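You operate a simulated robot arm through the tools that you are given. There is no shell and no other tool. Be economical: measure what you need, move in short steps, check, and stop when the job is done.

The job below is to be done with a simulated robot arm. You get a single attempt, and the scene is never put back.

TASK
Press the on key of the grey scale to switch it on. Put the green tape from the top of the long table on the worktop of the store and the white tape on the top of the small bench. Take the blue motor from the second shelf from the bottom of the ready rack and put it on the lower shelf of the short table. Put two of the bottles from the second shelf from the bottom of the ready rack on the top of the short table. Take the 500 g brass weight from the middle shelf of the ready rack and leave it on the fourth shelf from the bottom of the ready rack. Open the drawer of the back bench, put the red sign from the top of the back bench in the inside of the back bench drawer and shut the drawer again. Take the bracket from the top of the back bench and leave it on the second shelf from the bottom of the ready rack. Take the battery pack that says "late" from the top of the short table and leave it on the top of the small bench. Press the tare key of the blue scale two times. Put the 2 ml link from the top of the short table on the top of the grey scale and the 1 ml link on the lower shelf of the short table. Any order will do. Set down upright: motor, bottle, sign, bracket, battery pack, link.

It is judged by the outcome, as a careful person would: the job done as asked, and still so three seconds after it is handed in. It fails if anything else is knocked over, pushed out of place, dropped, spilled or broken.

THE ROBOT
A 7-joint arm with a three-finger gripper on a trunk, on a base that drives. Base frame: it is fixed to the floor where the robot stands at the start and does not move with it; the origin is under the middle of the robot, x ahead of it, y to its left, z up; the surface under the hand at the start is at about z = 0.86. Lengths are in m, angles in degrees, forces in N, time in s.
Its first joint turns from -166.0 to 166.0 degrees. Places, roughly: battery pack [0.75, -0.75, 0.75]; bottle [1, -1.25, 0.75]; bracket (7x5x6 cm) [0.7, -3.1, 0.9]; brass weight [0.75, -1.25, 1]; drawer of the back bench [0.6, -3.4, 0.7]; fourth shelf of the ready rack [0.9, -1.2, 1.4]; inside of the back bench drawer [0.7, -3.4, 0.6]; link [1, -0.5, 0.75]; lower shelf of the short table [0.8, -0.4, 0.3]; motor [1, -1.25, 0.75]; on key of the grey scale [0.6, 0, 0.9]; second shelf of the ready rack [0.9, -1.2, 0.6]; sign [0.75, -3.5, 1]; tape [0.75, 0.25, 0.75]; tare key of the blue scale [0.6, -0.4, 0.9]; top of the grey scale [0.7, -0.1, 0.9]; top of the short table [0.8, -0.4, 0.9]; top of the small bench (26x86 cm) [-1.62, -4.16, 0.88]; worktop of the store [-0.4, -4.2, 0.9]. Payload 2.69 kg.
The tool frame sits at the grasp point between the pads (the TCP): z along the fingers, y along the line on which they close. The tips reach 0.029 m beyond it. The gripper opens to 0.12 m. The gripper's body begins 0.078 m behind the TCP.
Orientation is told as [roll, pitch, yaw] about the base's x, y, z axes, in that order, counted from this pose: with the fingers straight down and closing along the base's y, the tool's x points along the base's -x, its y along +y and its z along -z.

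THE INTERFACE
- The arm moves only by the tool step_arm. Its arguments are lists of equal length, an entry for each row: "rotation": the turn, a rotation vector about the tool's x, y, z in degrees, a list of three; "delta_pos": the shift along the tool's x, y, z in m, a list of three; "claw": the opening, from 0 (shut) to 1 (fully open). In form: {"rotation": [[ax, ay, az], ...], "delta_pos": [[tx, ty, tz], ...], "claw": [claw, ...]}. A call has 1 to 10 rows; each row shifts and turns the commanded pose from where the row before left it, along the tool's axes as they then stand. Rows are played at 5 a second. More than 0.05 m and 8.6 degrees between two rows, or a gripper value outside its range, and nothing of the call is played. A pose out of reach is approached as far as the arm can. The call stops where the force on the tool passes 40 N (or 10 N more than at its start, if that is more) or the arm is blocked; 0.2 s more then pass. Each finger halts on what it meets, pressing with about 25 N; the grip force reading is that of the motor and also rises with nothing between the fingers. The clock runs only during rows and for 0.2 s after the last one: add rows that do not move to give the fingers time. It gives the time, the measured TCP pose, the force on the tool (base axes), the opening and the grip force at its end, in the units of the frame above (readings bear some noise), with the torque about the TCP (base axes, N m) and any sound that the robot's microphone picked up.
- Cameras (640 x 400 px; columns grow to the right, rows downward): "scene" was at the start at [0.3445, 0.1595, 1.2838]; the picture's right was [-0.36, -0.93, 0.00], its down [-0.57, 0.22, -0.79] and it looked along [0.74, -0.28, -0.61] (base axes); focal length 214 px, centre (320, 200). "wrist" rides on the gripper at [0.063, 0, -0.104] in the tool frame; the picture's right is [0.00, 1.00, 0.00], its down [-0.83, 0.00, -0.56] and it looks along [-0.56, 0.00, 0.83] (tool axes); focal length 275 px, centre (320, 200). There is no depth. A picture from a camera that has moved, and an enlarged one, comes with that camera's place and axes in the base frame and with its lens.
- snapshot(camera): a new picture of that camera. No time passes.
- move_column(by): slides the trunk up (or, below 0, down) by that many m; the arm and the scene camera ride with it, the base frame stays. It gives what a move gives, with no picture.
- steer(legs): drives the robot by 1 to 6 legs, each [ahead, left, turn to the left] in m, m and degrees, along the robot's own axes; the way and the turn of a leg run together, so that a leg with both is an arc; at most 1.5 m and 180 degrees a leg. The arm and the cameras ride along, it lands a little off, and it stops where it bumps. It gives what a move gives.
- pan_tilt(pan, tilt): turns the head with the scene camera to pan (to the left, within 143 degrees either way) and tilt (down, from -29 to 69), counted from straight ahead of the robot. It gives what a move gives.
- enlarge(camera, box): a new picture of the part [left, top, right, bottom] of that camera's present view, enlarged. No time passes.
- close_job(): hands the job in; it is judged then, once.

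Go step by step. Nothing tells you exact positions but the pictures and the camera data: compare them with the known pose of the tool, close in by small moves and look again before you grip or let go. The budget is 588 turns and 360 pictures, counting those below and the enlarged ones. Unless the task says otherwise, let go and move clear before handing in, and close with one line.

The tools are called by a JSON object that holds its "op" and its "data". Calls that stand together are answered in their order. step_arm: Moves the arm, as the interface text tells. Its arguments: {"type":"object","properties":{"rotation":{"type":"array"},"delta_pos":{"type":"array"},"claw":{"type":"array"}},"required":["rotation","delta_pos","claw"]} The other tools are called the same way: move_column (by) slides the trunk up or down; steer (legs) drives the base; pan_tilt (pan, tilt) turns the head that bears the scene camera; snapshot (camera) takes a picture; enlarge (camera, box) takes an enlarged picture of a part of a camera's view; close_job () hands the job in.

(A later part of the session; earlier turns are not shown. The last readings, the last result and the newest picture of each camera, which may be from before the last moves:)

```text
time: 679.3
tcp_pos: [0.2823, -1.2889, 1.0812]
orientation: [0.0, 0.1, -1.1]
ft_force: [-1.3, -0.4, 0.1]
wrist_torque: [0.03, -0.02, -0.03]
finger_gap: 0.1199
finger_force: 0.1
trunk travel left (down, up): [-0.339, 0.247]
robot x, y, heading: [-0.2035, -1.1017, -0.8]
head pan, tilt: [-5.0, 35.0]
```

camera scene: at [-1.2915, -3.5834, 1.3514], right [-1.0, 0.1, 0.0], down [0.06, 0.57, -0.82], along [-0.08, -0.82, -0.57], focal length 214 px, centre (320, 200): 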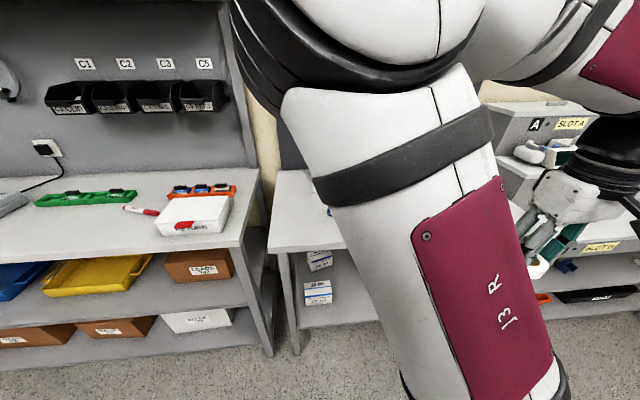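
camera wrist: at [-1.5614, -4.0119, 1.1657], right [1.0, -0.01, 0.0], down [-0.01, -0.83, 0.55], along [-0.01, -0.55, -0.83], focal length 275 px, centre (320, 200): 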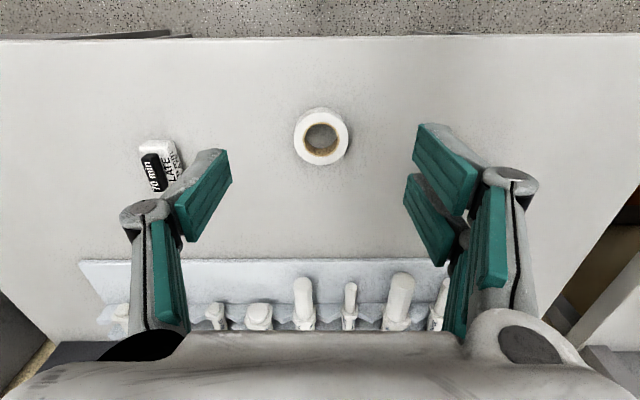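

{"op": "steer", "data": {"legs": [[0.14, 0, 0.8], [0, 1.48, 0]]}}

{"op": "snapshot", "data": {"camera": "wrist"}}

```text
time: 687.6
tcp_pos: [0.4259, 0.2006, 1.0813]
orientation: [0.0, 0.1, 0.2]
ft_force: [-0.2, -0.2, -0.5]
wrist_torque: [0.02, 0.0, 0.02]
finger_gap: 0.12
finger_force: 0.1
trunk travel left (down, up): [-0.339, 0.247]
robot x, y, heading: [-0.0628, 0.3764, 0.4]
head pan, tilt: [-5.0, 35.0]
```

```text
60 pictures are left
camera wrist: at [0.3621, 0.2013, 1.1857], right [-0.01, 1.0, 0.0], down [0.83, 0.01, 0.55], along [0.55, 0.0, -0.83], focal length 275 px, centre (320, 200)
```

wrist: 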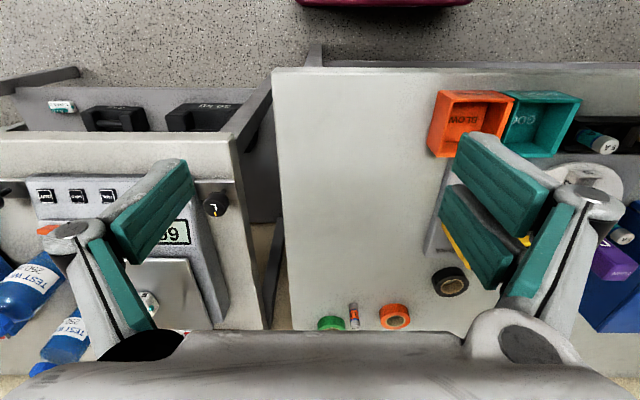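

{"op": "step_arm", "data": {"rotation": [[0, 0, 0], [0, 0, 0], [0, 0, 0], [0, 0, 0], [0, 0, 0], [0, 0, 0]], "delta_pos": [[-0.045, 0.003, 0.01], [-0.045, 0.003, 0.01], [-0.045, 0.003, 0.01], [-0.045, 0.003, 0.01], [-0.045, 0.003, 0.01], [-0.045, 0.003, 0.01]], "claw": [1, 1, 1, 1, 1, 1]}}

{"op": "snapshot", "data": {"camera": "wrist"}}

```text
time: 689.0
tcp_pos: [0.6943, 0.2209, 1.0219]
orientation: [-0.1, 0.0, 0.2]
ft_force: [-0.7, -0.2, -0.2]
wrist_torque: [0.02, -0.04, 0.01]
finger_gap: 0.1202
finger_force: 0.1
trunk travel left (down, up): [-0.339, 0.247]
robot x, y, heading: [-0.0635, 0.3787, 0.7]
head pan, tilt: [-5.0, 35.0]
```

```text
59 pictures are left
camera wrist: at [0.6317, 0.2204, 1.1263], right [-0.01, 1.0, 0.0], down [0.83, 0.01, 0.56], along [0.56, 0.0, -0.83], focal length 275 px, centre (320, 200)
```

wrist: 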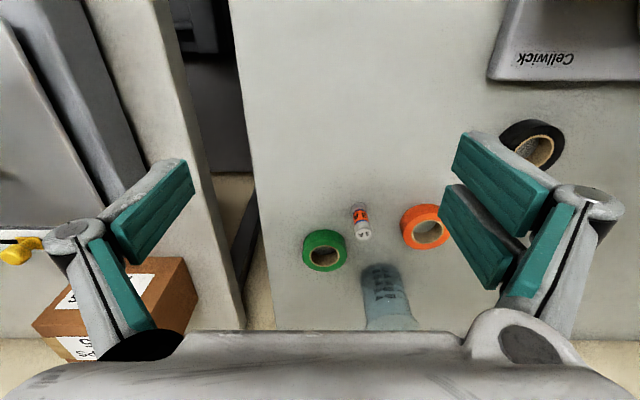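

The green tape is at ≈[0.872, 0.225] with a small vial and a beaker close by. I turn the gripper to −60° so the fingers pass between them.

{"op": "step_arm", "data": {"rotation": [[0, 0, 8.5], [0, 0, 8.5], [0, 0, 8.5], [0, 0, 8.5], [0, 0, 8.5], [0, 0, 8.5], [0, 0, 8.5]], "delta_pos": [[0, 0, 0], [0, 0, 0], [0, 0, 0], [0, 0, 0], [0, 0, 0], [0, 0, 0], [0, 0, 0]], "claw": [0.7, 0.7, 0.7, 0.7, 0.7, 0.7, 0.7]}}

{"op": "step_arm", "data": {"rotation": [[0, 0, 0], [0, 0, 0], [0, 0, 0], [0, 0, 0]], "delta_pos": [[-0.021, 0.039, 0.005], [-0.021, 0.039, 0.005], [-0.021, 0.039, 0.005], [-0.021, 0.039, 0.005]], "claw": [0.7, 0.7, 0.7, 0.7]}}

{"op": "snapshot", "data": {"camera": "wrist"}}

{"op": "snapshot", "data": {"camera": "scene"}}

```text
time: 690.6
tcp_pos: [0.6959, 0.2199, 1.0205]
orientation: [-0.1, 0.1, -59.4]
ft_force: [0.5, 0.4, 0.9]
wrist_torque: [0.0, 0.01, -0.01]
finger_gap: 0.0841
finger_force: 0.2
trunk travel left (down, up): [-0.339, 0.247]
robot x, y, heading: [-0.0656, 0.3789, 0.2]
head pan, tilt: [-5.0, 35.0]
```

```text
time: 691.6
tcp_pos: [0.7733, 0.224, 1.0122]
orientation: [-0.1, -0.1, -59.4]
ft_force: [0.4, -0.5, -0.1]
wrist_torque: [0.0, 0.0, 0.0]
finger_gap: 0.0841
finger_force: 0.0
out of reach, approached as far as the arm can: row 2, 3, 4
trunk travel left (down, up): [-0.339, 0.247]
robot x, y, heading: [-0.0624, 0.3796, 0.7]
head pan, tilt: [-5.0, 35.0]
```

```text
58 pictures are left
camera wrist: at [0.7403, 0.2778, 1.1163], right [0.86, 0.51, 0.0], down [0.43, -0.71, 0.56], along [0.28, -0.48, -0.83], focal length 275 px, centre (320, 200)
```

wrist: 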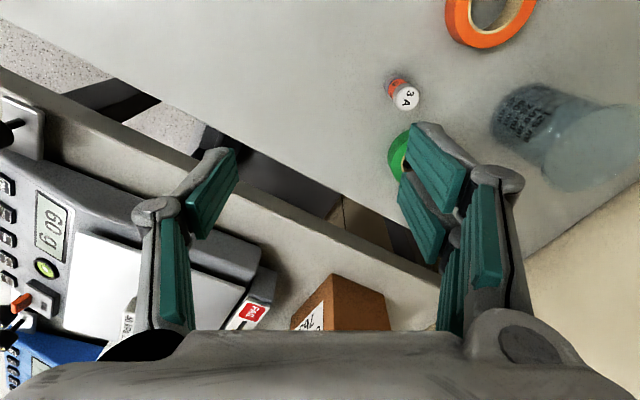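

```text
57 pictures are left
camera scene: at [0.2607, 0.5633, 1.3514], right [-0.08, -1.0, 0.0], down [-0.57, 0.05, -0.82], along [0.82, -0.07, -0.57], focal length 214 px, centre (320, 200)
```

scene: 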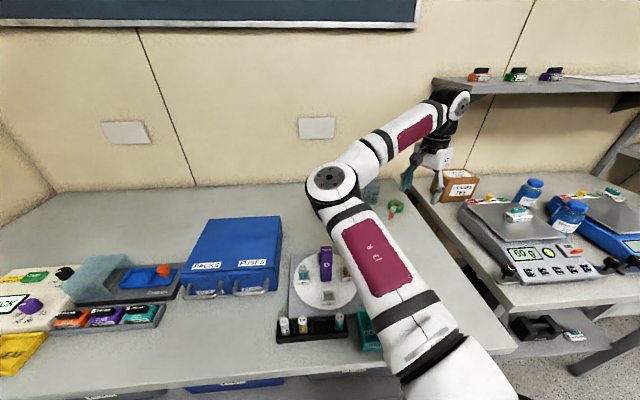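

{"op": "step_arm", "data": {"rotation": [[0, 0, -8.5], [0, 0, -8.5], [0, 0, -8.5], [0, 0, -8.5], [0, 0, -8.5], [0, 0, -8.5], [0, 0, -8.5]], "delta_pos": [[0.02, -0.03, 0], [0.02, -0.03, 0], [0, 0, 0], [0, 0, 0], [0, 0, 0], [0, 0, 0], [0, 0, 0]], "claw": [0.7, 0.7, 0.7, 0.7, 0.7, 0.7, 0.7]}}

{"op": "steer", "data": {"legs": [[0.06, -0.05, -0.5]]}}

{"op": "step_arm", "data": {"rotation": [[0, 0, 0], [0, 0, 0], [0, 0, 0]], "delta_pos": [[-0.035, 0.017, 0], [-0.035, 0.017, 0.01], [-0.02, 0.016, 0.01]], "claw": [0.7, 0.7, 0.7]}}

{"op": "snapshot", "data": {"camera": "wrist"}}

```text
time: 693.2
tcp_pos: [0.7015, 0.2225, 1.0132]
orientation: [-0.1, 0.1, 0.3]
ft_force: [-0.2, 1.1, -0.6]
wrist_torque: [0.02, 0.02, 0.01]
finger_gap: 0.0838
finger_force: 0.1
trunk travel left (down, up): [-0.339, 0.247]
robot x, y, heading: [-0.062, 0.3805, 0.6]
head pan, tilt: [-5.0, 35.0]
```

```text
time: 694.2
tcp_pos: [0.7601, 0.1658, 1.0131]
orientation: [-0.2, 0.0, -0.3]
ft_force: [0.1, 0.0, -0.2]
wrist_torque: [-0.03, -0.03, 0.01]
finger_gap: 0.0838
finger_force: 0.1
trunk travel left (down, up): [-0.339, 0.247]
robot x, y, heading: [-0.0061, 0.3285, -0.2]
head pan, tilt: [-5.0, 35.0]
```

```text
time: 695.0
tcp_pos: [0.8507, 0.2148, 0.993]
orientation: [-0.1, 0.1, -0.4]
ft_force: [0.2, -0.6, 0.0]
wrist_torque: [0.01, -0.04, -0.02]
finger_gap: 0.0842
finger_force: 0.0
trunk travel left (down, up): [-0.339, 0.247]
robot x, y, heading: [-0.0034, 0.3291, -0.0]
head pan, tilt: [-5.0, 35.0]
```

```text
56 pictures are left
camera wrist: at [0.7879, 0.2156, 1.0965], right [0.0, 1.0, 0.0], down [0.83, 0.0, 0.55], along [0.55, 0.0, -0.83], focal length 275 px, centre (320, 200)
```

wrist: 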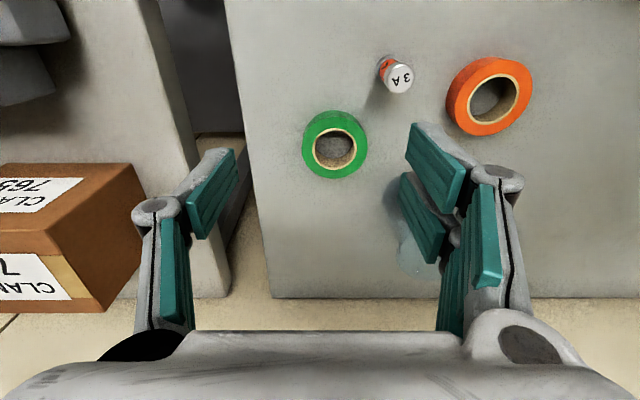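

{"op": "step_arm", "data": {"rotation": [[0, 0, 0], [0, 0, 0], [0, 0, 0]], "delta_pos": [[-0.026, 0.0135, 0], [0, 0, 0.04], [0, 0, 0.03]], "claw": [0.68, 0.68, 0.68]}}

{"op": "snapshot", "data": {"camera": "wrist"}}

```text
time: 695.8
tcp_pos: [0.8758, 0.2286, 0.9221]
orientation: [-0.1, 0.1, -0.3]
ft_force: [0.1, -0.6, 0.3]
wrist_torque: [0.0, -0.03, -0.01]
finger_gap: 0.0818
finger_force: 0.0
trunk travel left (down, up): [-0.339, 0.247]
robot x, y, heading: [-0.0036, 0.3271, -0.1]
head pan, tilt: [-5.0, 35.0]
```

```text
55 pictures are left
camera wrist: at [0.8133, 0.2294, 1.0267], right [0.0, 1.0, 0.0], down [0.83, 0.0, 0.56], along [0.56, 0.0, -0.83], focal length 275 px, centre (320, 200)
```

wrist: 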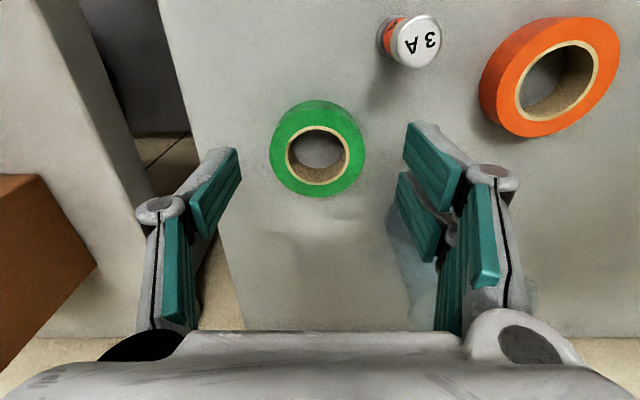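

{"op": "step_arm", "data": {"rotation": [[0, 0, 0], [0, 0, 0], [0, 0, 0], [0, 0, 0], [0, 0, 0]], "delta_pos": [[-0.002, 0, 0.022], [0, 0, 0.006], [0, 0, 0], [0, 0, 0], [0, 0, 0]], "claw": [0.68, 0.68, 0, 0, 0]}}

{"op": "step_arm", "data": {"rotation": [[0, 0, 0], [0, 0, 0], [0, 0, 0]], "delta_pos": [[0, 0, -0.03], [0, 0, -0.045], [0.01, 0, -0.025]], "claw": [0, 0, 0]}}

{"op": "snapshot", "data": {"camera": "wrist"}}

```text
time: 697.0
tcp_pos: [0.8787, 0.2292, 0.8948]
orientation: [-0.1, 0.1, -0.3]
ft_force: [0.2, 0.1, -0.5]
wrist_torque: [0.01, 0.02, 0.02]
finger_gap: 0.0549
finger_force: 24.7
trunk travel left (down, up): [-0.339, 0.247]
robot x, y, heading: [-0.0018, 0.3277, 0.0]
head pan, tilt: [-5.0, 35.0]
```

```text
time: 697.8
tcp_pos: [0.8692, 0.229, 0.9956]
orientation: [-0.1, 0.2, -0.2]
ft_force: [0.6, -0.3, -1.6]
wrist_torque: [0.0, 0.03, -0.02]
finger_gap: 0.0549
finger_force: 24.9
trunk travel left (down, up): [-0.339, 0.247]
robot x, y, heading: [-0.0056, 0.3262, -0.1]
head pan, tilt: [-5.0, 35.0]
```

```text
54 pictures are left
camera wrist: at [0.8065, 0.2298, 1.0991], right [0.0, 1.0, 0.0], down [0.83, 0.0, 0.55], along [0.55, 0.0, -0.83], focal length 275 px, centre (320, 200)
```

wrist: 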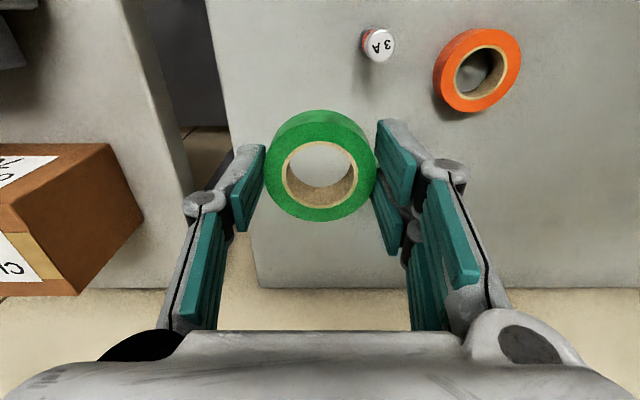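

Green tape held. I retract the arm and drive to the store.

{"op": "step_arm", "data": {"rotation": [[0, 0, 0], [0, 0, 0], [0, 0, 0], [0, 0, 0], [0, 0, 0], [0, 0, 0], [0, 0, 0], [0, 0, 0], [0, 0, 0]], "delta_pos": [[0.042, 0, 0], [0.042, 0, 0], [0.042, -0.01, -0.01], [0.042, -0.01, -0.01], [0.042, -0.01, -0.01], [0.042, -0.01, -0.01], [0.042, -0.01, -0.01], [0.042, -0.01, -0.01], [0.03, -0.01, -0.01]], "claw": [0, 0, 0, 0, 0, 0, 0, 0, 0]}}

{"op": "steer", "data": {"legs": [[-0.05, 0, 0], [0, -1.4, 0]]}}

{"op": "steer", "data": {"legs": [[-0.15, 0, 0], [0, -1.35, 0]]}}

{"op": "steer", "data": {"legs": [[0, 0, -90]]}}

```text
time: 699.8
tcp_pos: [0.502, 0.1603, 1.0648]
orientation: [0.0, 0.1, -0.2]
ft_force: [0.8, -0.4, -0.3]
wrist_torque: [0.01, 0.02, -0.01]
finger_gap: 0.0547
finger_force: 25.1
trunk travel left (down, up): [-0.339, 0.247]
robot x, y, heading: [-0.0031, 0.3281, -0.1]
head pan, tilt: [-5.0, 35.0]
```

```text
time: 707.2
tcp_pos: [0.4565, -1.2149, 1.0658]
orientation: [-0.1, 0.1, 0.2]
ft_force: [0.2, 0.4, -0.6]
wrist_torque: [-0.03, 0.02, -0.01]
finger_gap: 0.0549
finger_force: 25.3
trunk travel left (down, up): [-0.339, 0.247]
robot x, y, heading: [-0.0513, -1.0491, 0.1]
head pan, tilt: [-5.0, 35.0]
```

```text
time: 715.0
tcp_pos: [0.3245, -2.5631, 1.0661]
orientation: [-0.1, 0.2, 0.9]
ft_force: [-0.6, -0.3, -0.4]
wrist_torque: [-0.02, -0.05, -0.02]
finger_gap: 0.0549
finger_force: 25.4
trunk travel left (down, up): [-0.339, 0.247]
robot x, y, heading: [-0.1838, -2.4036, 0.8]
head pan, tilt: [-5.0, 35.0]
```

```text
time: 719.2
tcp_pos: [-0.3314, -2.9178, 1.0655]
orientation: [-0.1, 0.1, -88.0]
ft_force: [0.1, 0.2, -0.3]
wrist_torque: [-0.03, 0.01, 0.02]
finger_gap: 0.055
finger_force: 25.2
trunk travel left (down, up): [-0.339, 0.247]
robot x, y, heading: [-0.1807, -2.4056, -87.9]
head pan, tilt: [-5.0, 35.0]
```

{"op": "steer", "data": {"legs": [[0, 0, -2.1], [0.8, 0, 0]]}}

{"op": "pan_tilt", "data": {"pan": -5, "tilt": 35}}

{"op": "snapshot", "data": {"camera": "scene"}}

```text
time: 723.9
tcp_pos: [-0.3508, -3.7142, 1.066]
orientation: [-0.1, 0.0, -90.3]
ft_force: [-0.2, -0.4, -1.2]
wrist_torque: [-0.01, -0.02, 0.03]
finger_gap: 0.0548
finger_force: 25.0
trunk travel left (down, up): [-0.339, 0.247]
robot x, y, heading: [-0.1821, -3.2109, -90.0]
head pan, tilt: [-5.0, 35.0]
```

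```text
time: 724.5
tcp_pos: [-0.3507, -3.7146, 1.0649]
orientation: [-0.1, 0.2, -90.2]
ft_force: [1.1, 0.9, -1.0]
wrist_torque: [0.0, 0.06, -0.01]
finger_gap: 0.0547
finger_force: 25.5
trunk travel left (down, up): [-0.339, 0.247]
robot x, y, heading: [-0.1805, -3.2105, -90.0]
head pan, tilt: [-5.0, 35.0]
```

```text
53 pictures are left
camera scene: at [-0.0021, -3.5347, 1.3513], right [-1.0, 0.09, 0.0], down [0.05, 0.57, -0.82], along [-0.07, -0.82, -0.57], focal length 214 px, centre (320, 200)
```

scene: 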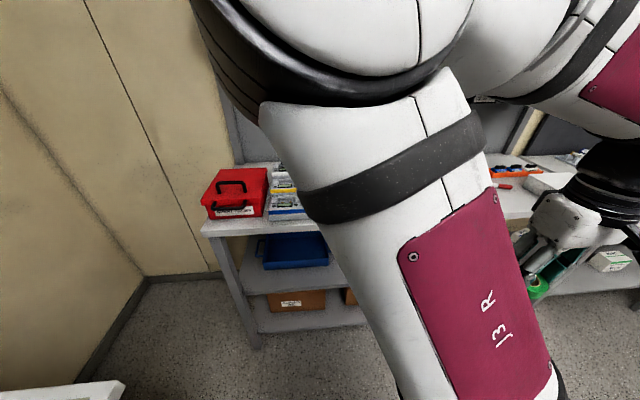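

{"op": "snapshot", "data": {"camera": "wrist"}}

```text
52 pictures are left
camera wrist: at [-0.3509, -3.6516, 1.1696], right [1.0, 0.0, 0.0], down [0.0, -0.83, 0.55], along [0.0, -0.55, -0.83], focal length 275 px, centre (320, 200)
```

wrist: 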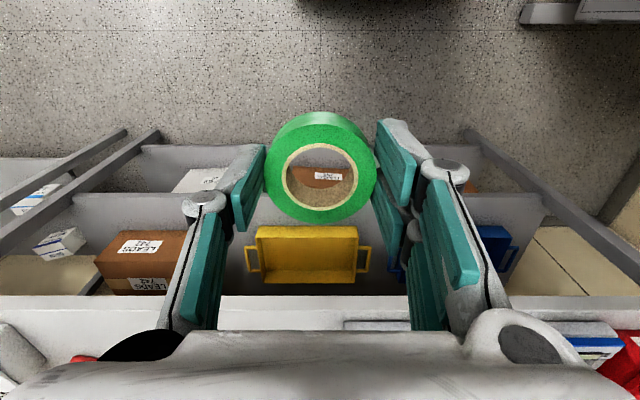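

{"op": "steer", "data": {"legs": [[0.15, -0.12, 0]]}}

{"op": "step_arm", "data": {"rotation": [[0, 0, 0], [0, 0, 0]], "delta_pos": [[-0.045, 0, 0], [-0.045, 0, 0]], "claw": [0, 0]}}

{"op": "snapshot", "data": {"camera": "wrist"}}

{"op": "snapshot", "data": {"camera": "scene"}}

```text
time: 726.0
tcp_pos: [-0.4708, -3.8658, 1.0646]
orientation: [-0.1, 0.1, -90.2]
ft_force: [0.7, 0.0, -0.2]
wrist_torque: [-0.03, -0.02, 0.01]
finger_gap: 0.0546
finger_force: 25.1
trunk travel left (down, up): [-0.339, 0.247]
robot x, y, heading: [-0.3055, -3.3571, -89.7]
head pan, tilt: [-5.0, 35.0]
```

```text
time: 726.6
tcp_pos: [-0.4713, -3.9549, 1.0659]
orientation: [-0.2, 0.2, -90.3]
ft_force: [-0.7, 0.3, -1.5]
wrist_torque: [-0.06, 0.0, 0.04]
finger_gap: 0.0548
finger_force: 24.9
trunk travel left (down, up): [-0.339, 0.247]
robot x, y, heading: [-0.3063, -3.3567, -90.1]
head pan, tilt: [-5.0, 35.0]
```

```text
51 pictures are left
camera wrist: at [-0.4711, -3.8929, 1.1697], right [1.0, 0.0, 0.0], down [0.0, -0.83, 0.56], along [0.0, -0.56, -0.83], focal length 275 px, centre (320, 200)
```

wrist: 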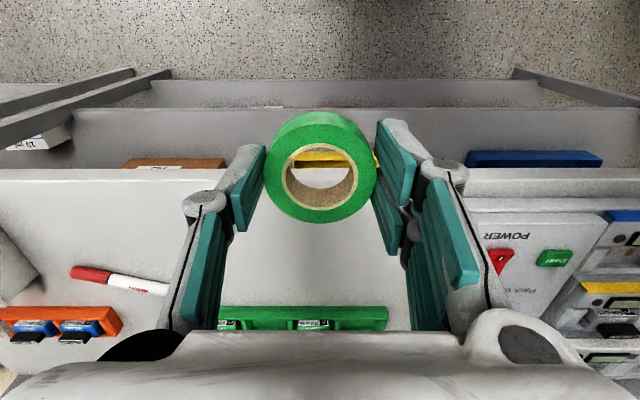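

```text
50 pictures are left
camera scene: at [-0.122, -3.6851, 1.3514], right [-1.0, 0.09, 0.0], down [0.05, 0.57, -0.82], along [-0.07, -0.82, -0.57], focal length 214 px, centre (320, 200)
```

scene: 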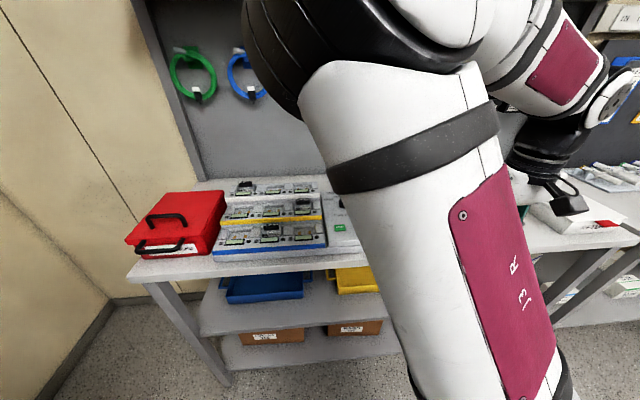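

The worktop's middle is free at ≈[−0.47, −4.14]. I go there and lower.

{"op": "steer", "data": {"legs": [[0.1, 0, 0]]}}

{"op": "step_arm", "data": {"rotation": [[0, 0, 0], [0, 0, 0], [0, 0, 0], [0, 0, 0]], "delta_pos": [[-0.043, 0, 0.01], [-0.043, 0, 0.01], [0, 0, 0.045], [0, 0, 0.03]], "claw": [0, 0, 0, 0]}}

{"op": "snapshot", "data": {"camera": "wrist"}}

```text
time: 727.8
tcp_pos: [-0.4715, -4.0556, 1.0654]
orientation: [-0.1, 0.1, -90.3]
ft_force: [0.1, 0.4, -0.6]
wrist_torque: [0.05, 0.0, 0.02]
finger_gap: 0.0547
finger_force: 25.2
trunk travel left (down, up): [-0.339, 0.247]
robot x, y, heading: [-0.3044, -3.4603, -90.3]
head pan, tilt: [-5.0, 35.0]
```

```text
time: 728.8
tcp_pos: [-0.4723, -4.1415, 0.9695]
orientation: [-0.1, 0.0, -90.3]
ft_force: [-0.5, -0.8, -0.7]
wrist_torque: [-0.07, -0.02, 0.02]
finger_gap: 0.0549
finger_force: 25.3
trunk travel left (down, up): [-0.339, 0.247]
robot x, y, heading: [-0.3044, -3.4602, -90.4]
head pan, tilt: [-5.0, 35.0]
```

```text
49 pictures are left
camera wrist: at [-0.4723, -4.0786, 1.0746], right [1.0, 0.0, 0.0], down [0.0, -0.83, 0.56], along [0.0, -0.56, -0.83], focal length 275 px, centre (320, 200)
```

wrist: 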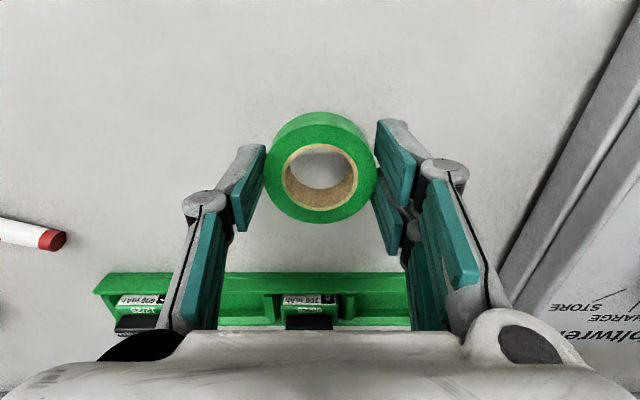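

{"op": "step_arm", "data": {"rotation": [[0, 0, 0], [0, 0, 0], [0, 0, 0], [0, 0, 0], [0, 0, 0], [0, 0, 0]], "delta_pos": [[0, 0, 0.02], [0, 0, 0.006], [0, 0, 0.004], [0, 0, 0.004], [0, 0, 0.004], [0, 0, 0]], "claw": [0, 0, 0, 0, 0, 0]}}

```text
time: 730.2
tcp_pos: [-0.4734, -4.1413, 0.9332]
orientation: [-0.1, 0.0, -90.2]
ft_force: [3.7, -0.7, 20.3]
wrist_torque: [0.13, -0.13, 0.08]
finger_gap: 0.0546
finger_force: 24.7
trunk travel left (down, up): [-0.339, 0.247]
robot x, y, heading: [-0.2996, -3.4607, -90.2]
head pan, tilt: [-5.0, 35.0]
```

Contact. Release and rise.

{"op": "step_arm", "data": {"rotation": [[0, 0, 0], [0, 0, 0], [0, 0, 0], [0, 0, 0], [0, 0, 0], [0, 0, 0], [0, 0, 0], [0, 0, 0]], "delta_pos": [[0, 0, -0.001], [0, 0, 0], [0, 0, 0], [0, 0, -0.03], [0, 0, -0.05], [0, 0, -0.05], [0.045, 0, 0], [0.045, 0, 0]], "claw": [0, 0.6, 0.72, 0.72, 0.72, 0.72, 0.72, 0.72]}}

{"op": "snapshot", "data": {"camera": "wrist"}}

```text
time: 732.0
tcp_pos: [-0.4725, -4.0514, 1.0645]
orientation: [-0.1, 0.1, -90.3]
ft_force: [1.1, 0.1, 0.7]
wrist_torque: [0.0, 0.0, -0.01]
finger_gap: 0.0864
finger_force: 0.0
trunk travel left (down, up): [-0.339, 0.247]
robot x, y, heading: [-0.3047, -3.4612, -90.2]
head pan, tilt: [-5.0, 35.0]
```

```text
48 pictures are left
camera wrist: at [-0.4711, -3.9889, 1.168], right [1.0, 0.0, 0.0], down [0.0, -0.83, 0.55], along [0.0, -0.55, -0.83], focal length 275 px, centre (320, 200)
```

wrist: 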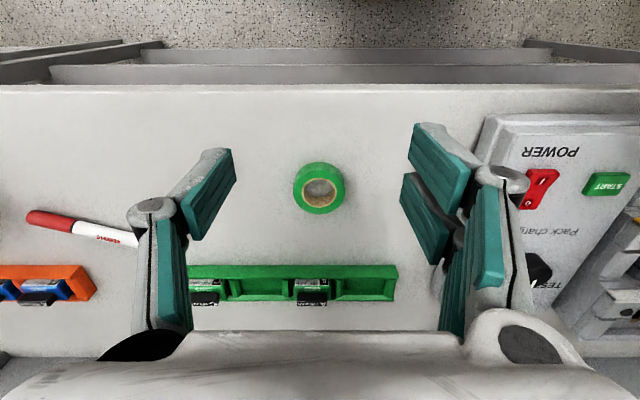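

All items are placed. To be sure the sign did not tip, I'll check in the drawer once, gripping the handle for slow, controlled motion. First I turn back to face the bench.

{"op": "step_arm", "data": {"rotation": [[0, 0, 0], [0, 0, 0]], "delta_pos": [[0.045, 0, 0], [0.03, 0, 0]], "claw": [0.72, 0.72]}}

{"op": "steer", "data": {"legs": [[-0.45, -0.6, 0], [0, 0, 90.2]]}}

{"op": "pan_tilt", "data": {"pan": -20, "tilt": 28}}

{"op": "snapshot", "data": {"camera": "scene"}}

```text
time: 732.6
tcp_pos: [-0.4695, -3.9774, 1.0637]
orientation: [-0.1, 0.1, -90.4]
ft_force: [-0.2, 0.2, -0.2]
wrist_torque: [0.02, 0.04, 0.02]
finger_gap: 0.0866
finger_force: 0.1
trunk travel left (down, up): [-0.339, 0.247]
robot x, y, heading: [-0.3037, -3.4588, -90.0]
head pan, tilt: [-5.0, 35.0]
```

```text
time: 740.4
tcp_pos: [-0.3851, -3.1814, 1.064]
orientation: [0.0, 0.1, 0.0]
ft_force: [0.1, 0.3, 0.2]
wrist_torque: [0.0, -0.03, -0.01]
finger_gap: 0.0864
finger_force: 0.1
trunk travel left (down, up): [-0.339, 0.247]
robot x, y, heading: [-0.9027, -3.0121, 0.2]
head pan, tilt: [-5.0, 35.0]
```

```text
time: 741.2
tcp_pos: [-0.385, -3.181, 1.063]
orientation: [-0.1, 0.2, -0.1]
ft_force: [-0.3, 0.0, 0.2]
wrist_torque: [-0.01, 0.03, 0.0]
finger_gap: 0.0862
finger_force: 0.0
trunk travel left (down, up): [-0.339, 0.247]
robot x, y, heading: [-0.9062, -3.0177, -0.1]
head pan, tilt: [-20.0, 28.0]
```

```text
47 pictures are left
camera scene: at [-0.5804, -2.8554, 1.3623], right [-0.34, -0.94, 0.0], down [-0.44, 0.16, -0.88], along [0.83, -0.3, -0.47], focal length 214 px, centre (320, 200)
```

scene: 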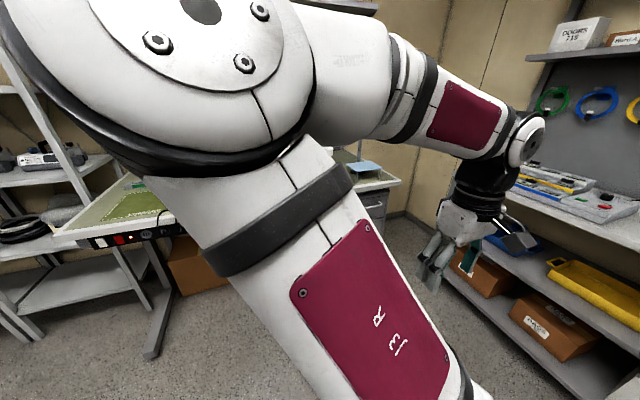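

{"op": "steer", "data": {"legs": [[0, -0.25, 0]]}}

{"op": "move_column", "data": {"by": -0.25}}

{"op": "step_arm", "data": {"rotation": [[0, -8, 0], [0, -8, 0], [0, -8, 0], [0, -8, 0], [0, -8, 0], [0, -8, 0], [0, -8, 0], [0, -8, 0], [0, -8, 0], [0, -8, 0]], "delta_pos": [[-0.03, 0, 0], [-0.03, 0, 0.005], [-0.03, 0, 0.01], [-0.025, 0, 0.015], [-0.02, 0, 0.02], [-0.015, 0, 0.025], [-0.01, 0, 0.03], [-0.005, 0, 0.03], [0, 0, 0.03], [0, 0, 0.03]], "claw": [1, 1, 1, 1, 1, 1, 1, 1, 1, 1]}}

{"op": "step_arm", "data": {"rotation": [[0, 0, 8.5], [0, 0, 8.5], [0, 0, 8.5], [0, 0, 8.5], [0, 0, 8.5], [0, 0, 8.5], [0, 0, 8.5], [0, 0, 8.5], [0, 0, 8.5], [0, 0, 8.5]], "delta_pos": [[0, 0, 0], [0, 0, 0], [0, 0, 0], [0, 0, 0], [0, 0, 0], [0, 0, 0], [0, 0, 0], [0, 0, 0], [0, 0, 0], [0, 0, 0]], "claw": [0.6, 0.6, 0.6, 0.6, 0.6, 0.6, 0.6, 0.6, 0.6, 0.6]}}

{"op": "step_arm", "data": {"rotation": [[0, 0, 5]], "delta_pos": [[0, 0, 0]], "claw": [0.5]}}

{"op": "snapshot", "data": {"camera": "wrist"}}

```text
time: 743.0
tcp_pos: [-0.3859, -3.4315, 1.0647]
orientation: [-0.1, 0.1, -0.1]
ft_force: [0.5, -0.1, 0.0]
wrist_torque: [0.02, 0.02, 0.0]
finger_gap: 0.0864
finger_force: 0.0
trunk travel left (down, up): [-0.339, 0.247]
robot x, y, heading: [-0.9025, -3.2698, 0.0]
head pan, tilt: [-20.0, 28.0]
```

```text
time: 745.6
tcp_pos: [-0.4018, -3.445, 0.8155]
orientation: [-1.0, 0.5, -5.8]
ft_force: [-0.6, 0.2, 0.1]
wrist_torque: [0.01, -0.04, -0.01]
finger_gap: 0.0864
finger_force: 0.0
trunk travel left (down, up): [-0.089, 0.497]
robot x, y, heading: [-0.906, -3.2693, 0.1]
head pan, tilt: [-20.0, 28.0]
```

```text
time: 746.0
tcp_pos: [-0.3936, -3.4627, 0.8175]
orientation: [-1.7, -7.2, -11.5]
ft_force: [0.4, -0.1, 0.0]
wrist_torque: [-0.03, -0.01, 0.01]
finger_gap: 0.1199
finger_force: 0.0
trunk travel left (down, up): [-0.089, 0.497]
robot x, y, heading: [-0.9004, -3.2654, 0.1]
head pan, tilt: [-20.0, 28.0]
stopped in row 2: the arm was blocked; the commanded pose is now the measured one
```

```text
time: 748.2
tcp_pos: [-0.3922, -3.463, 0.8168]
orientation: [7.0, -2.1, -96.6]
ft_force: [0.0, 0.4, -0.1]
wrist_torque: [-0.01, -0.05, -0.05]
finger_gap: 0.0721
finger_force: 0.0
trunk travel left (down, up): [-0.089, 0.497]
robot x, y, heading: [-0.9031, -3.2718, 0.3]
head pan, tilt: [-20.0, 28.0]
```

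```text
time: 748.6
tcp_pos: [-0.392, -3.4628, 0.8177]
orientation: [7.3, -1.3, -101.5]
ft_force: [0.6, 0.8, 0.3]
wrist_torque: [-0.01, 0.01, 0.0]
finger_gap: 0.0603
finger_force: 0.0
trunk travel left (down, up): [-0.089, 0.497]
robot x, y, heading: [-0.9012, -3.2675, -0.0]
head pan, tilt: [-20.0, 28.0]
```

```text
46 pictures are left
camera wrist: at [-0.3926, -3.3964, 0.919], right [0.97, -0.19, 0.13], down [-0.23, -0.79, 0.57], along [-0.01, -0.59, -0.81], focal length 275 px, centre (320, 200)
```

wrist: 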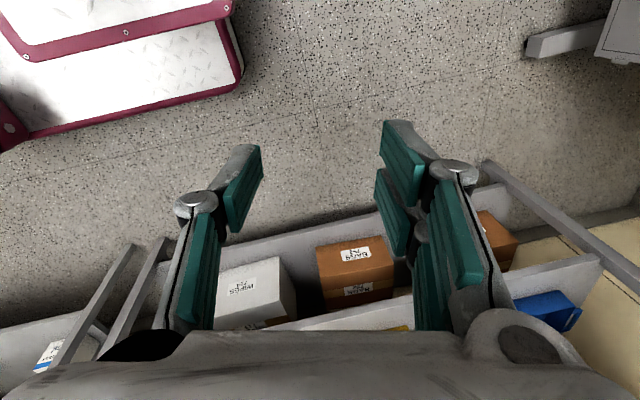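

{"op": "step_arm", "data": {"rotation": [[0, 0, -8.5], [0, 0, -8.5], [0, 0, -8.5], [0, 0, -8.5], [0, 0, -8.5], [0, 0, -8.5], [0, 0, -8.5], [0, 0, -8.5], [0, 0, -8.5], [0, 0, -8.5]], "delta_pos": [[-0.01, 0.04, 0], [-0.01, 0.04, 0], [-0.01, 0.04, 0], [-0.01, 0.03, 0], [0, 0, 0], [0, 0, 0], [0, 0, 0], [0, 0, 0], [0, 0, 0], [0, 0, 0]], "claw": [1, 1, 1, 1, 1, 1, 1, 1, 1, 1]}}

{"op": "step_arm", "data": {"rotation": [[0, 0, -8], [0, 0, -6], [0, -7, 0], [0, -7, 0], [0, -7, 0], [0, -7, 0], [0, -7, 0], [0, -7, 0], [0, -7, 0], [0, -7, 0]], "delta_pos": [[0, 0, 0], [0, 0, 0], [-0.025, 0, 0], [-0.025, 0, 0.005], [-0.02, 0, 0.01], [-0.02, 0, 0.015], [-0.015, 0, 0.02], [-0.01, 0, 0.02], [-0.01, 0, 0.02], [0, 0, 0.02]], "claw": [1, 1, 1, 1, 1, 1, 1, 1, 1, 1]}}

```text
time: 750.8
tcp_pos: [-0.244, -3.5006, 0.8368]
orientation: [-0.9, -7.3, -16.0]
ft_force: [0.3, -0.4, -0.5]
wrist_torque: [0.03, 0.0, 0.0]
finger_gap: 0.1202
finger_force: 0.0
trunk travel left (down, up): [-0.089, 0.497]
robot x, y, heading: [-0.8966, -3.2688, 0.2]
head pan, tilt: [-20.0, 28.0]
```

```text
time: 753.0
tcp_pos: [-0.0642, -3.5104, 0.8047]
orientation: [-5.8, -62.8, 2.8]
ft_force: [-0.1, -0.5, 0.3]
wrist_torque: [0.01, 0.04, 0.04]
finger_gap: 0.1201
finger_force: 0.1
trunk travel left (down, up): [-0.089, 0.497]
robot x, y, heading: [-0.9038, -3.2682, 0.2]
head pan, tilt: [-20.0, 28.0]
```

{"op": "step_arm", "data": {"rotation": [[-5.8, 0, 0], [2.5, 0, 1.3], [0, -8.5, 0], [0, -8.5, 0], [0, 0, 8.5], [0, 0, 8.5], [0, 0, 8.5], [0, 0, 8.5], [0, 0, 8.5], [0, 0, 8.5]], "delta_pos": [[0.03, 0.03, 0], [0.02, 0.028, 0], [0.01, 0, 0], [0, 0, 0], [0, 0, 0], [0, 0, 0], [0, 0, 0], [0, 0, 0], [0, 0, 0], [0, 0, 0]], "claw": [1, 1, 1, 1, 0.6, 0.6, 0.6, 0.6, 0.6, 0.6]}}

{"op": "step_arm", "data": {"rotation": [[0, 0, 8.5], [0, 0, 8.5], [0, 0, 8.5], [0, 0, 8.5], [0, 0, 5]], "delta_pos": [[0, 0, 0], [0, 0, 0], [0, 0, 0], [0, 0, 0], [0, 0, 0]], "claw": [0.5, 0.5, 0.5, 0.5, 0.5]}}

{"op": "snapshot", "data": {"camera": "wrist"}}

```text
time: 755.2
tcp_pos: [-0.0848, -3.4593, 0.7462]
orientation: [77.0, -38.0, -82.0]
ft_force: [-1.2, -0.6, -0.1]
wrist_torque: [0.01, 0.0, -0.03]
finger_gap: 0.0722
finger_force: 0.1
out of reach, approached as far as the arm can: row 4
trunk travel left (down, up): [-0.089, 0.497]
robot x, y, heading: [-0.9056, -3.2681, 0.0]
head pan, tilt: [-20.0, 28.0]
```

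```text
time: 756.4
tcp_pos: [-0.0841, -3.459, 0.7472]
orientation: [79.8, 0.2, -90.2]
ft_force: [-1.1, 0.5, 0.3]
wrist_torque: [0.04, 0.01, 0.01]
finger_gap: 0.06
finger_force: 0.2
trunk travel left (down, up): [-0.089, 0.497]
robot x, y, heading: [-0.9028, -3.268, 0.2]
head pan, tilt: [-20.0, 28.0]
```

```text
45 pictures are left
camera wrist: at [-0.1877, -3.396, 0.7659], right [0.18, 0.0, 0.98], down [-0.55, -0.83, 0.1], along [0.82, -0.56, -0.15], focal length 275 px, centre (320, 200)
```

wrist: 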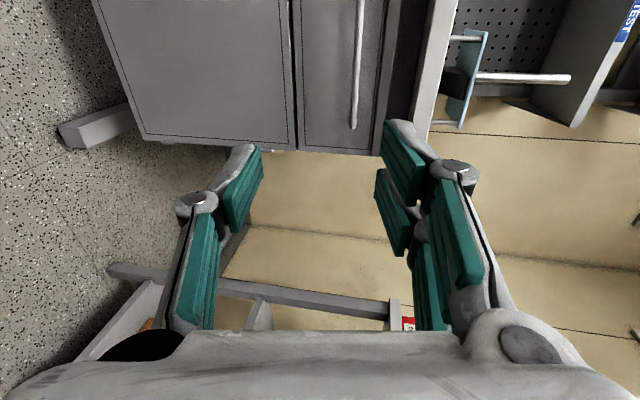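

{"op": "steer", "data": {"legs": [[0.36, 0, 0]]}}

{"op": "step_arm", "data": {"rotation": [[0, 0, 0]], "delta_pos": [[0.006, -0.003, 0]], "claw": [0.5]}}

{"op": "snapshot", "data": {"camera": "wrist"}}

```text
time: 758.8
tcp_pos: [0.2752, -3.4575, 0.7475]
orientation: [79.8, 0.1, -90.0]
ft_force: [-0.7, 0.1, 0.2]
wrist_torque: [0.0, 0.03, 0.01]
finger_gap: 0.06
finger_force: 0.0
trunk travel left (down, up): [-0.089, 0.497]
robot x, y, heading: [-0.54, -3.2677, 0.4]
head pan, tilt: [-20.0, 28.0]
```

```text
time: 759.1
tcp_pos: [0.2789, -3.4537, 0.7438]
orientation: [79.8, 0.0, -90.0]
ft_force: [0.1, 0.2, 0.2]
wrist_torque: [0.03, 0.02, 0.04]
finger_gap: 0.0598
finger_force: 0.1
out of reach, approached as far as the arm can: row 1
trunk travel left (down, up): [-0.089, 0.497]
robot x, y, heading: [-0.5443, -3.2687, 0.1]
head pan, tilt: [-20.0, 28.0]
```

```text
44 pictures are left
camera wrist: at [0.1747, -3.3913, 0.763], right [0.18, 0.0, 0.98], down [-0.55, -0.83, 0.1], along [0.82, -0.55, -0.15], focal length 275 px, centre (320, 200)
```

wrist: 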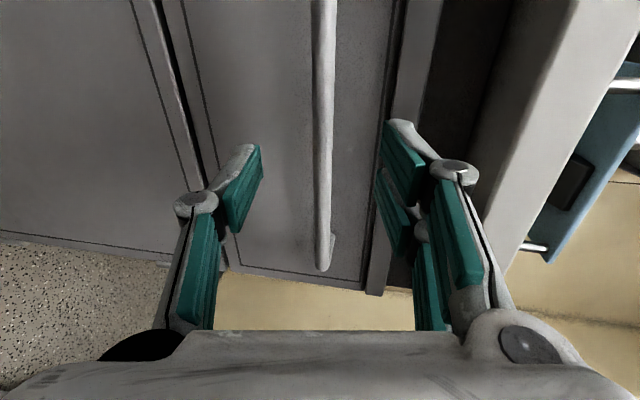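

{"op": "move_column", "data": {"by": -0.01}}

{"op": "steer", "data": {"legs": [[0.07, 0, 0]]}}

{"op": "step_arm", "data": {"rotation": [[0, 0, 0], [0, 0, 0], [0, 0, 0]], "delta_pos": [[0, 0, 0], [0, 0, 0], [0, 0, 0]], "claw": [0, 0, 0]}}

{"op": "snapshot", "data": {"camera": "wrist"}}

```text
time: 759.7
tcp_pos: [0.2774, -3.4545, 0.7352]
orientation: [79.8, 0.1, -90.0]
ft_force: [0.0, 1.3, 0.5]
wrist_torque: [-0.03, 0.01, 0.02]
finger_gap: 0.0602
finger_force: 0.1
trunk travel left (down, up): [-0.079, 0.507]
robot x, y, heading: [-0.5426, -3.2664, 0.2]
head pan, tilt: [-20.0, 28.0]
```

```text
time: 760.8
tcp_pos: [0.3486, -3.4536, 0.7346]
orientation: [79.8, 0.1, -90.0]
ft_force: [-0.3, 0.6, 0.1]
wrist_torque: [0.01, 0.0, 0.0]
finger_gap: 0.0599
finger_force: 0.1
trunk travel left (down, up): [-0.079, 0.507]
robot x, y, heading: [-0.4736, -3.2653, 0.5]
head pan, tilt: [-20.0, 28.0]
```

```text
time: 761.5
tcp_pos: [0.3473, -3.4539, 0.7328]
orientation: [79.7, 0.2, -90.1]
ft_force: [-4.5, -0.7, -8.1]
wrist_torque: [-0.29, -0.07, -0.09]
finger_gap: 0.0108
finger_force: 38.1
trunk travel left (down, up): [-0.079, 0.507]
robot x, y, heading: [-0.4731, -3.2687, 0.5]
head pan, tilt: [-20.0, 28.0]
```

```text
43 pictures are left
camera wrist: at [0.2458, -3.3915, 0.7523], right [0.18, 0.0, 0.98], down [-0.55, -0.83, 0.1], along [0.82, -0.56, -0.15], focal length 275 px, centre (320, 200)
```

wrist: 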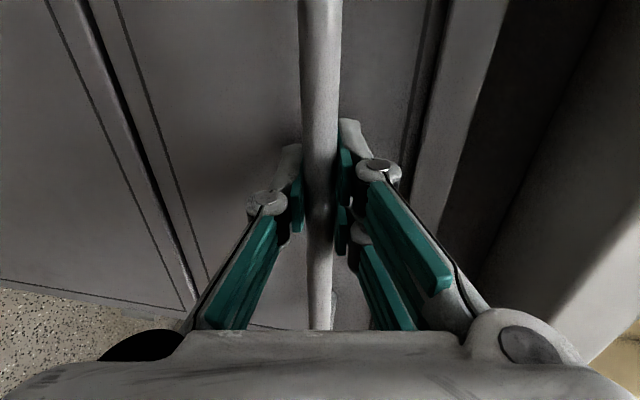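

{"op": "steer", "data": {"legs": [[-0.06, 0, 0], [-0.06, 0, 0], [-0.06, 0, 0], [-0.07, 0, 0]]}}

{"op": "snapshot", "data": {"camera": "scene"}}

```text
time: 764.3
tcp_pos: [0.0984, -3.4547, 0.7355]
orientation: [79.8, 0.1, -90.0]
ft_force: [3.9, -0.9, -13.8]
wrist_torque: [-0.33, -0.1, -0.56]
finger_gap: 0.0111
finger_force: 38.0
trunk travel left (down, up): [-0.079, 0.507]
robot x, y, heading: [-0.7218, -3.2656, 0.1]
head pan, tilt: [-20.0, 28.0]
```

```text
42 pictures are left
camera scene: at [-0.3364, -3.1067, 1.1018], right [-0.34, -0.94, 0.0], down [-0.44, 0.16, -0.88], along [0.83, -0.3, -0.47], focal length 214 px, centre (320, 200)
```

scene: 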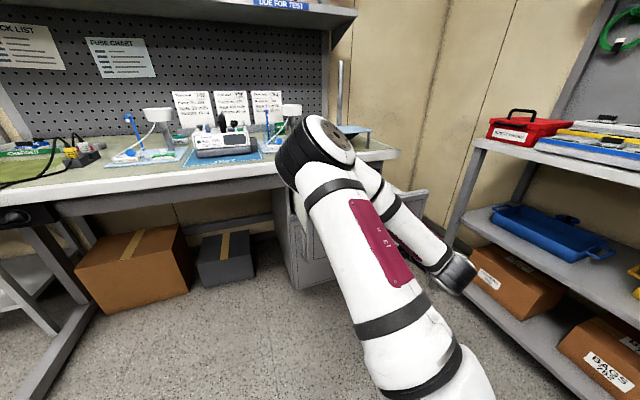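

{"op": "step_arm", "data": {"rotation": [[0, 0, 0], [0, 0, 0], [0, 0, 0], [0, 0, 0]], "delta_pos": [[0, 0, 0], [0, 0, 0], [0, 0, -0.03], [0, 0, -0.03]], "claw": [0.5, 0.5, 0.5, 0.5]}}

{"op": "steer", "data": {"legs": [[-0.1, 0, 0]]}}

{"op": "move_column", "data": {"by": 0.4}}

{"op": "snapshot", "data": {"camera": "scene"}}

```text
time: 765.3
tcp_pos: [0.0815, -3.4716, 0.7491]
orientation: [79.7, 0.2, -89.8]
ft_force: [0.0, 0.3, 0.0]
wrist_torque: [-0.01, 0.04, 0.03]
finger_gap: 0.0601
finger_force: 0.1
out of reach, approached as far as the arm can: row 3, 4
trunk travel left (down, up): [-0.079, 0.507]
robot x, y, heading: [-0.7207, -3.2678, 0.0]
head pan, tilt: [-20.0, 28.0]
```

```text
time: 766.4
tcp_pos: [-0.0191, -3.4725, 0.7497]
orientation: [79.7, 0.1, -89.8]
ft_force: [0.0, 0.0, 0.6]
wrist_torque: [-0.02, -0.02, -0.05]
finger_gap: 0.06
finger_force: 0.1
trunk travel left (down, up): [-0.079, 0.507]
robot x, y, heading: [-0.8233, -3.2662, 0.3]
head pan, tilt: [-20.0, 28.0]
```

```text
time: 770.2
tcp_pos: [-0.0203, -3.4728, 1.1491]
orientation: [79.7, 0.2, -89.8]
ft_force: [-0.2, 0.4, 0.3]
wrist_torque: [0.01, 0.01, -0.01]
finger_gap: 0.0601
finger_force: 0.1
trunk travel left (down, up): [-0.479, 0.107]
robot x, y, heading: [-0.8254, -3.2678, 0.2]
head pan, tilt: [-20.0, 28.0]
```

```text
41 pictures are left
camera scene: at [-0.5929, -3.1071, 1.5024], right [-0.34, -0.94, 0.0], down [-0.44, 0.16, -0.88], along [0.83, -0.3, -0.47], focal length 214 px, centre (320, 200)
```

scene: 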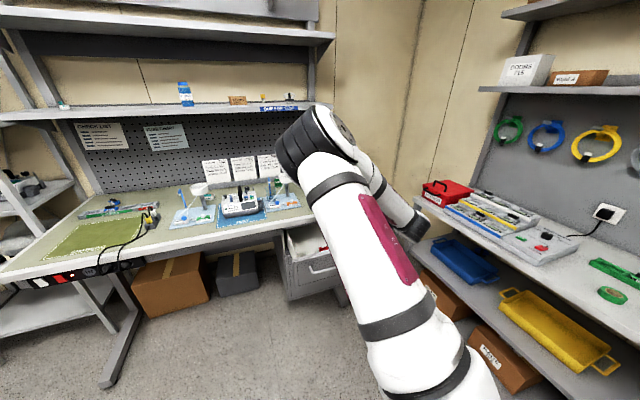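

{"op": "enlarge", "data": {"camera": "scene", "box": [270, 210, 360, 290]}}

```text
5.00 times, centred on (315, 250) of scene
camera zoom: at [-0.5929, -3.1071, 1.5024], right [-0.34, -0.94, 0.0], down [-0.44, 0.16, -0.88], along [0.83, -0.3, -0.47], focal length 1072 px, centre (345, -50)
```

zoom: 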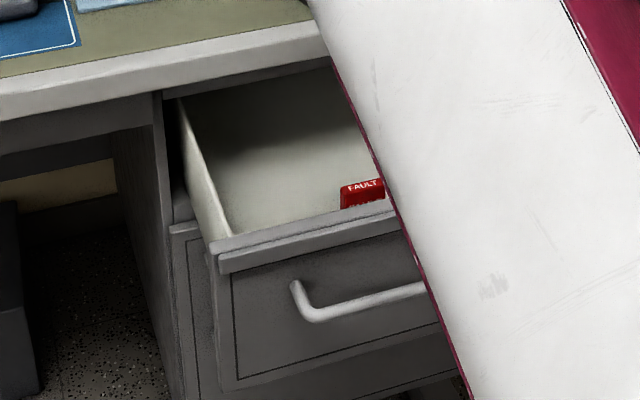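

{"op": "steer", "data": {"legs": [[0, -0.2, 0]]}}

{"op": "enlarge", "data": {"camera": "scene", "box": [200, 200, 340, 290]}}

```text
time: 771.8
tcp_pos: [-0.0191, -3.6724, 1.1506]
orientation: [79.8, 0.2, -89.9]
ft_force: [0.1, 0.0, 0.4]
wrist_torque: [-0.01, 0.0, 0.02]
finger_gap: 0.0599
finger_force: 0.1
trunk travel left (down, up): [-0.479, 0.107]
robot x, y, heading: [-0.8188, -3.4679, 0.3]
head pan, tilt: [-20.0, 28.0]
```

```text
4.44 times, centred on (270, 245) of scene
camera zoom: at [-0.5922, -3.3057, 1.5025], right [-0.34, -0.94, 0.0], down [-0.44, 0.16, -0.88], along [0.83, -0.3, -0.47], focal length 953 px, centre (542, 0)
```

zoom: 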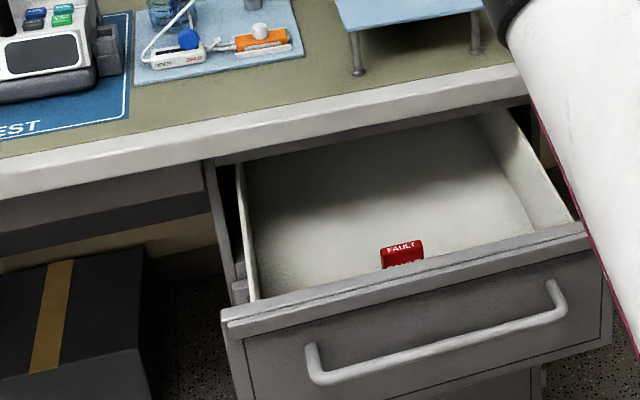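

The sign stands upright in the drawer. I return to the drawer's middle and push it shut gently in short legs.

{"op": "steer", "data": {"legs": [[0, 0.2, 0]]}}

{"op": "move_column", "data": {"by": -0.383}}

{"op": "step_arm", "data": {"rotation": [[0, 0, 0], [0, 0, 0]], "delta_pos": [[0.01, 0, 0], [0.01, 0, 0]], "claw": [0, 0]}}

{"op": "steer", "data": {"legs": [[0.08, 0, 0]]}}

{"op": "snapshot", "data": {"camera": "wrist"}}

```text
time: 773.4
tcp_pos: [-0.0212, -3.472, 1.1495]
orientation: [79.7, 0.1, -89.8]
ft_force: [-0.8, 0.0, -0.1]
wrist_torque: [-0.05, 0.0, -0.02]
finger_gap: 0.0598
finger_force: 0.1
trunk travel left (down, up): [-0.479, 0.107]
robot x, y, heading: [-0.824, -3.2645, 0.2]
head pan, tilt: [-20.0, 28.0]
```

```text
time: 777.1
tcp_pos: [-0.0196, -3.4724, 0.7663]
orientation: [79.9, 0.2, -89.9]
ft_force: [-0.5, 0.1, 0.1]
wrist_torque: [-0.01, 0.01, 0.01]
finger_gap: 0.0603
finger_force: 0.1
trunk travel left (down, up): [-0.096, 0.49]
robot x, y, heading: [-0.8229, -3.2655, 0.0]
head pan, tilt: [-20.0, 28.0]
```

```text
time: 777.7
tcp_pos: [-0.0117, -3.4617, 0.7674]
orientation: [79.7, 0.2, -89.8]
ft_force: [-0.7, 0.4, 1.1]
wrist_torque: [-0.01, 0.04, 0.03]
finger_gap: 0.0
finger_force: 25.3
out of reach, approached as far as the arm can: row 1, 2
trunk travel left (down, up): [-0.096, 0.49]
robot x, y, heading: [-0.8233, -3.2659, 0.3]
head pan, tilt: [-20.0, 28.0]
```

```text
time: 778.8
tcp_pos: [0.0705, -3.4606, 0.769]
orientation: [79.7, 0.2, -89.7]
ft_force: [-0.4, 0.1, 0.2]
wrist_torque: [-0.04, -0.01, 0.01]
finger_gap: 0.0
finger_force: 25.2
trunk travel left (down, up): [-0.096, 0.49]
robot x, y, heading: [-0.7421, -3.2639, 0.3]
head pan, tilt: [-20.0, 28.0]
```

```text
38 pictures are left
camera wrist: at [-0.0323, -3.3984, 0.7862], right [0.18, 0.0, 0.98], down [-0.54, -0.83, 0.1], along [0.82, -0.55, -0.15], focal length 275 px, centre (320, 200)
```

wrist: 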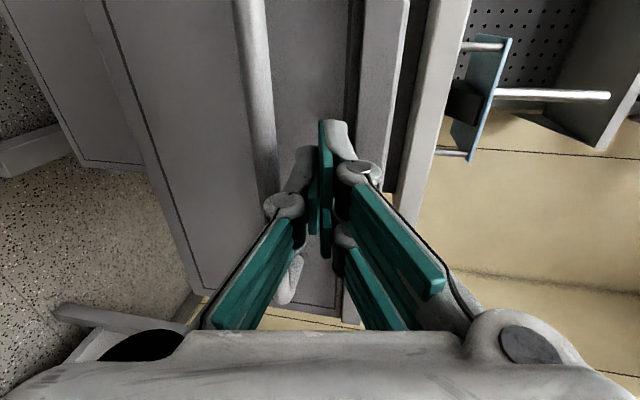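

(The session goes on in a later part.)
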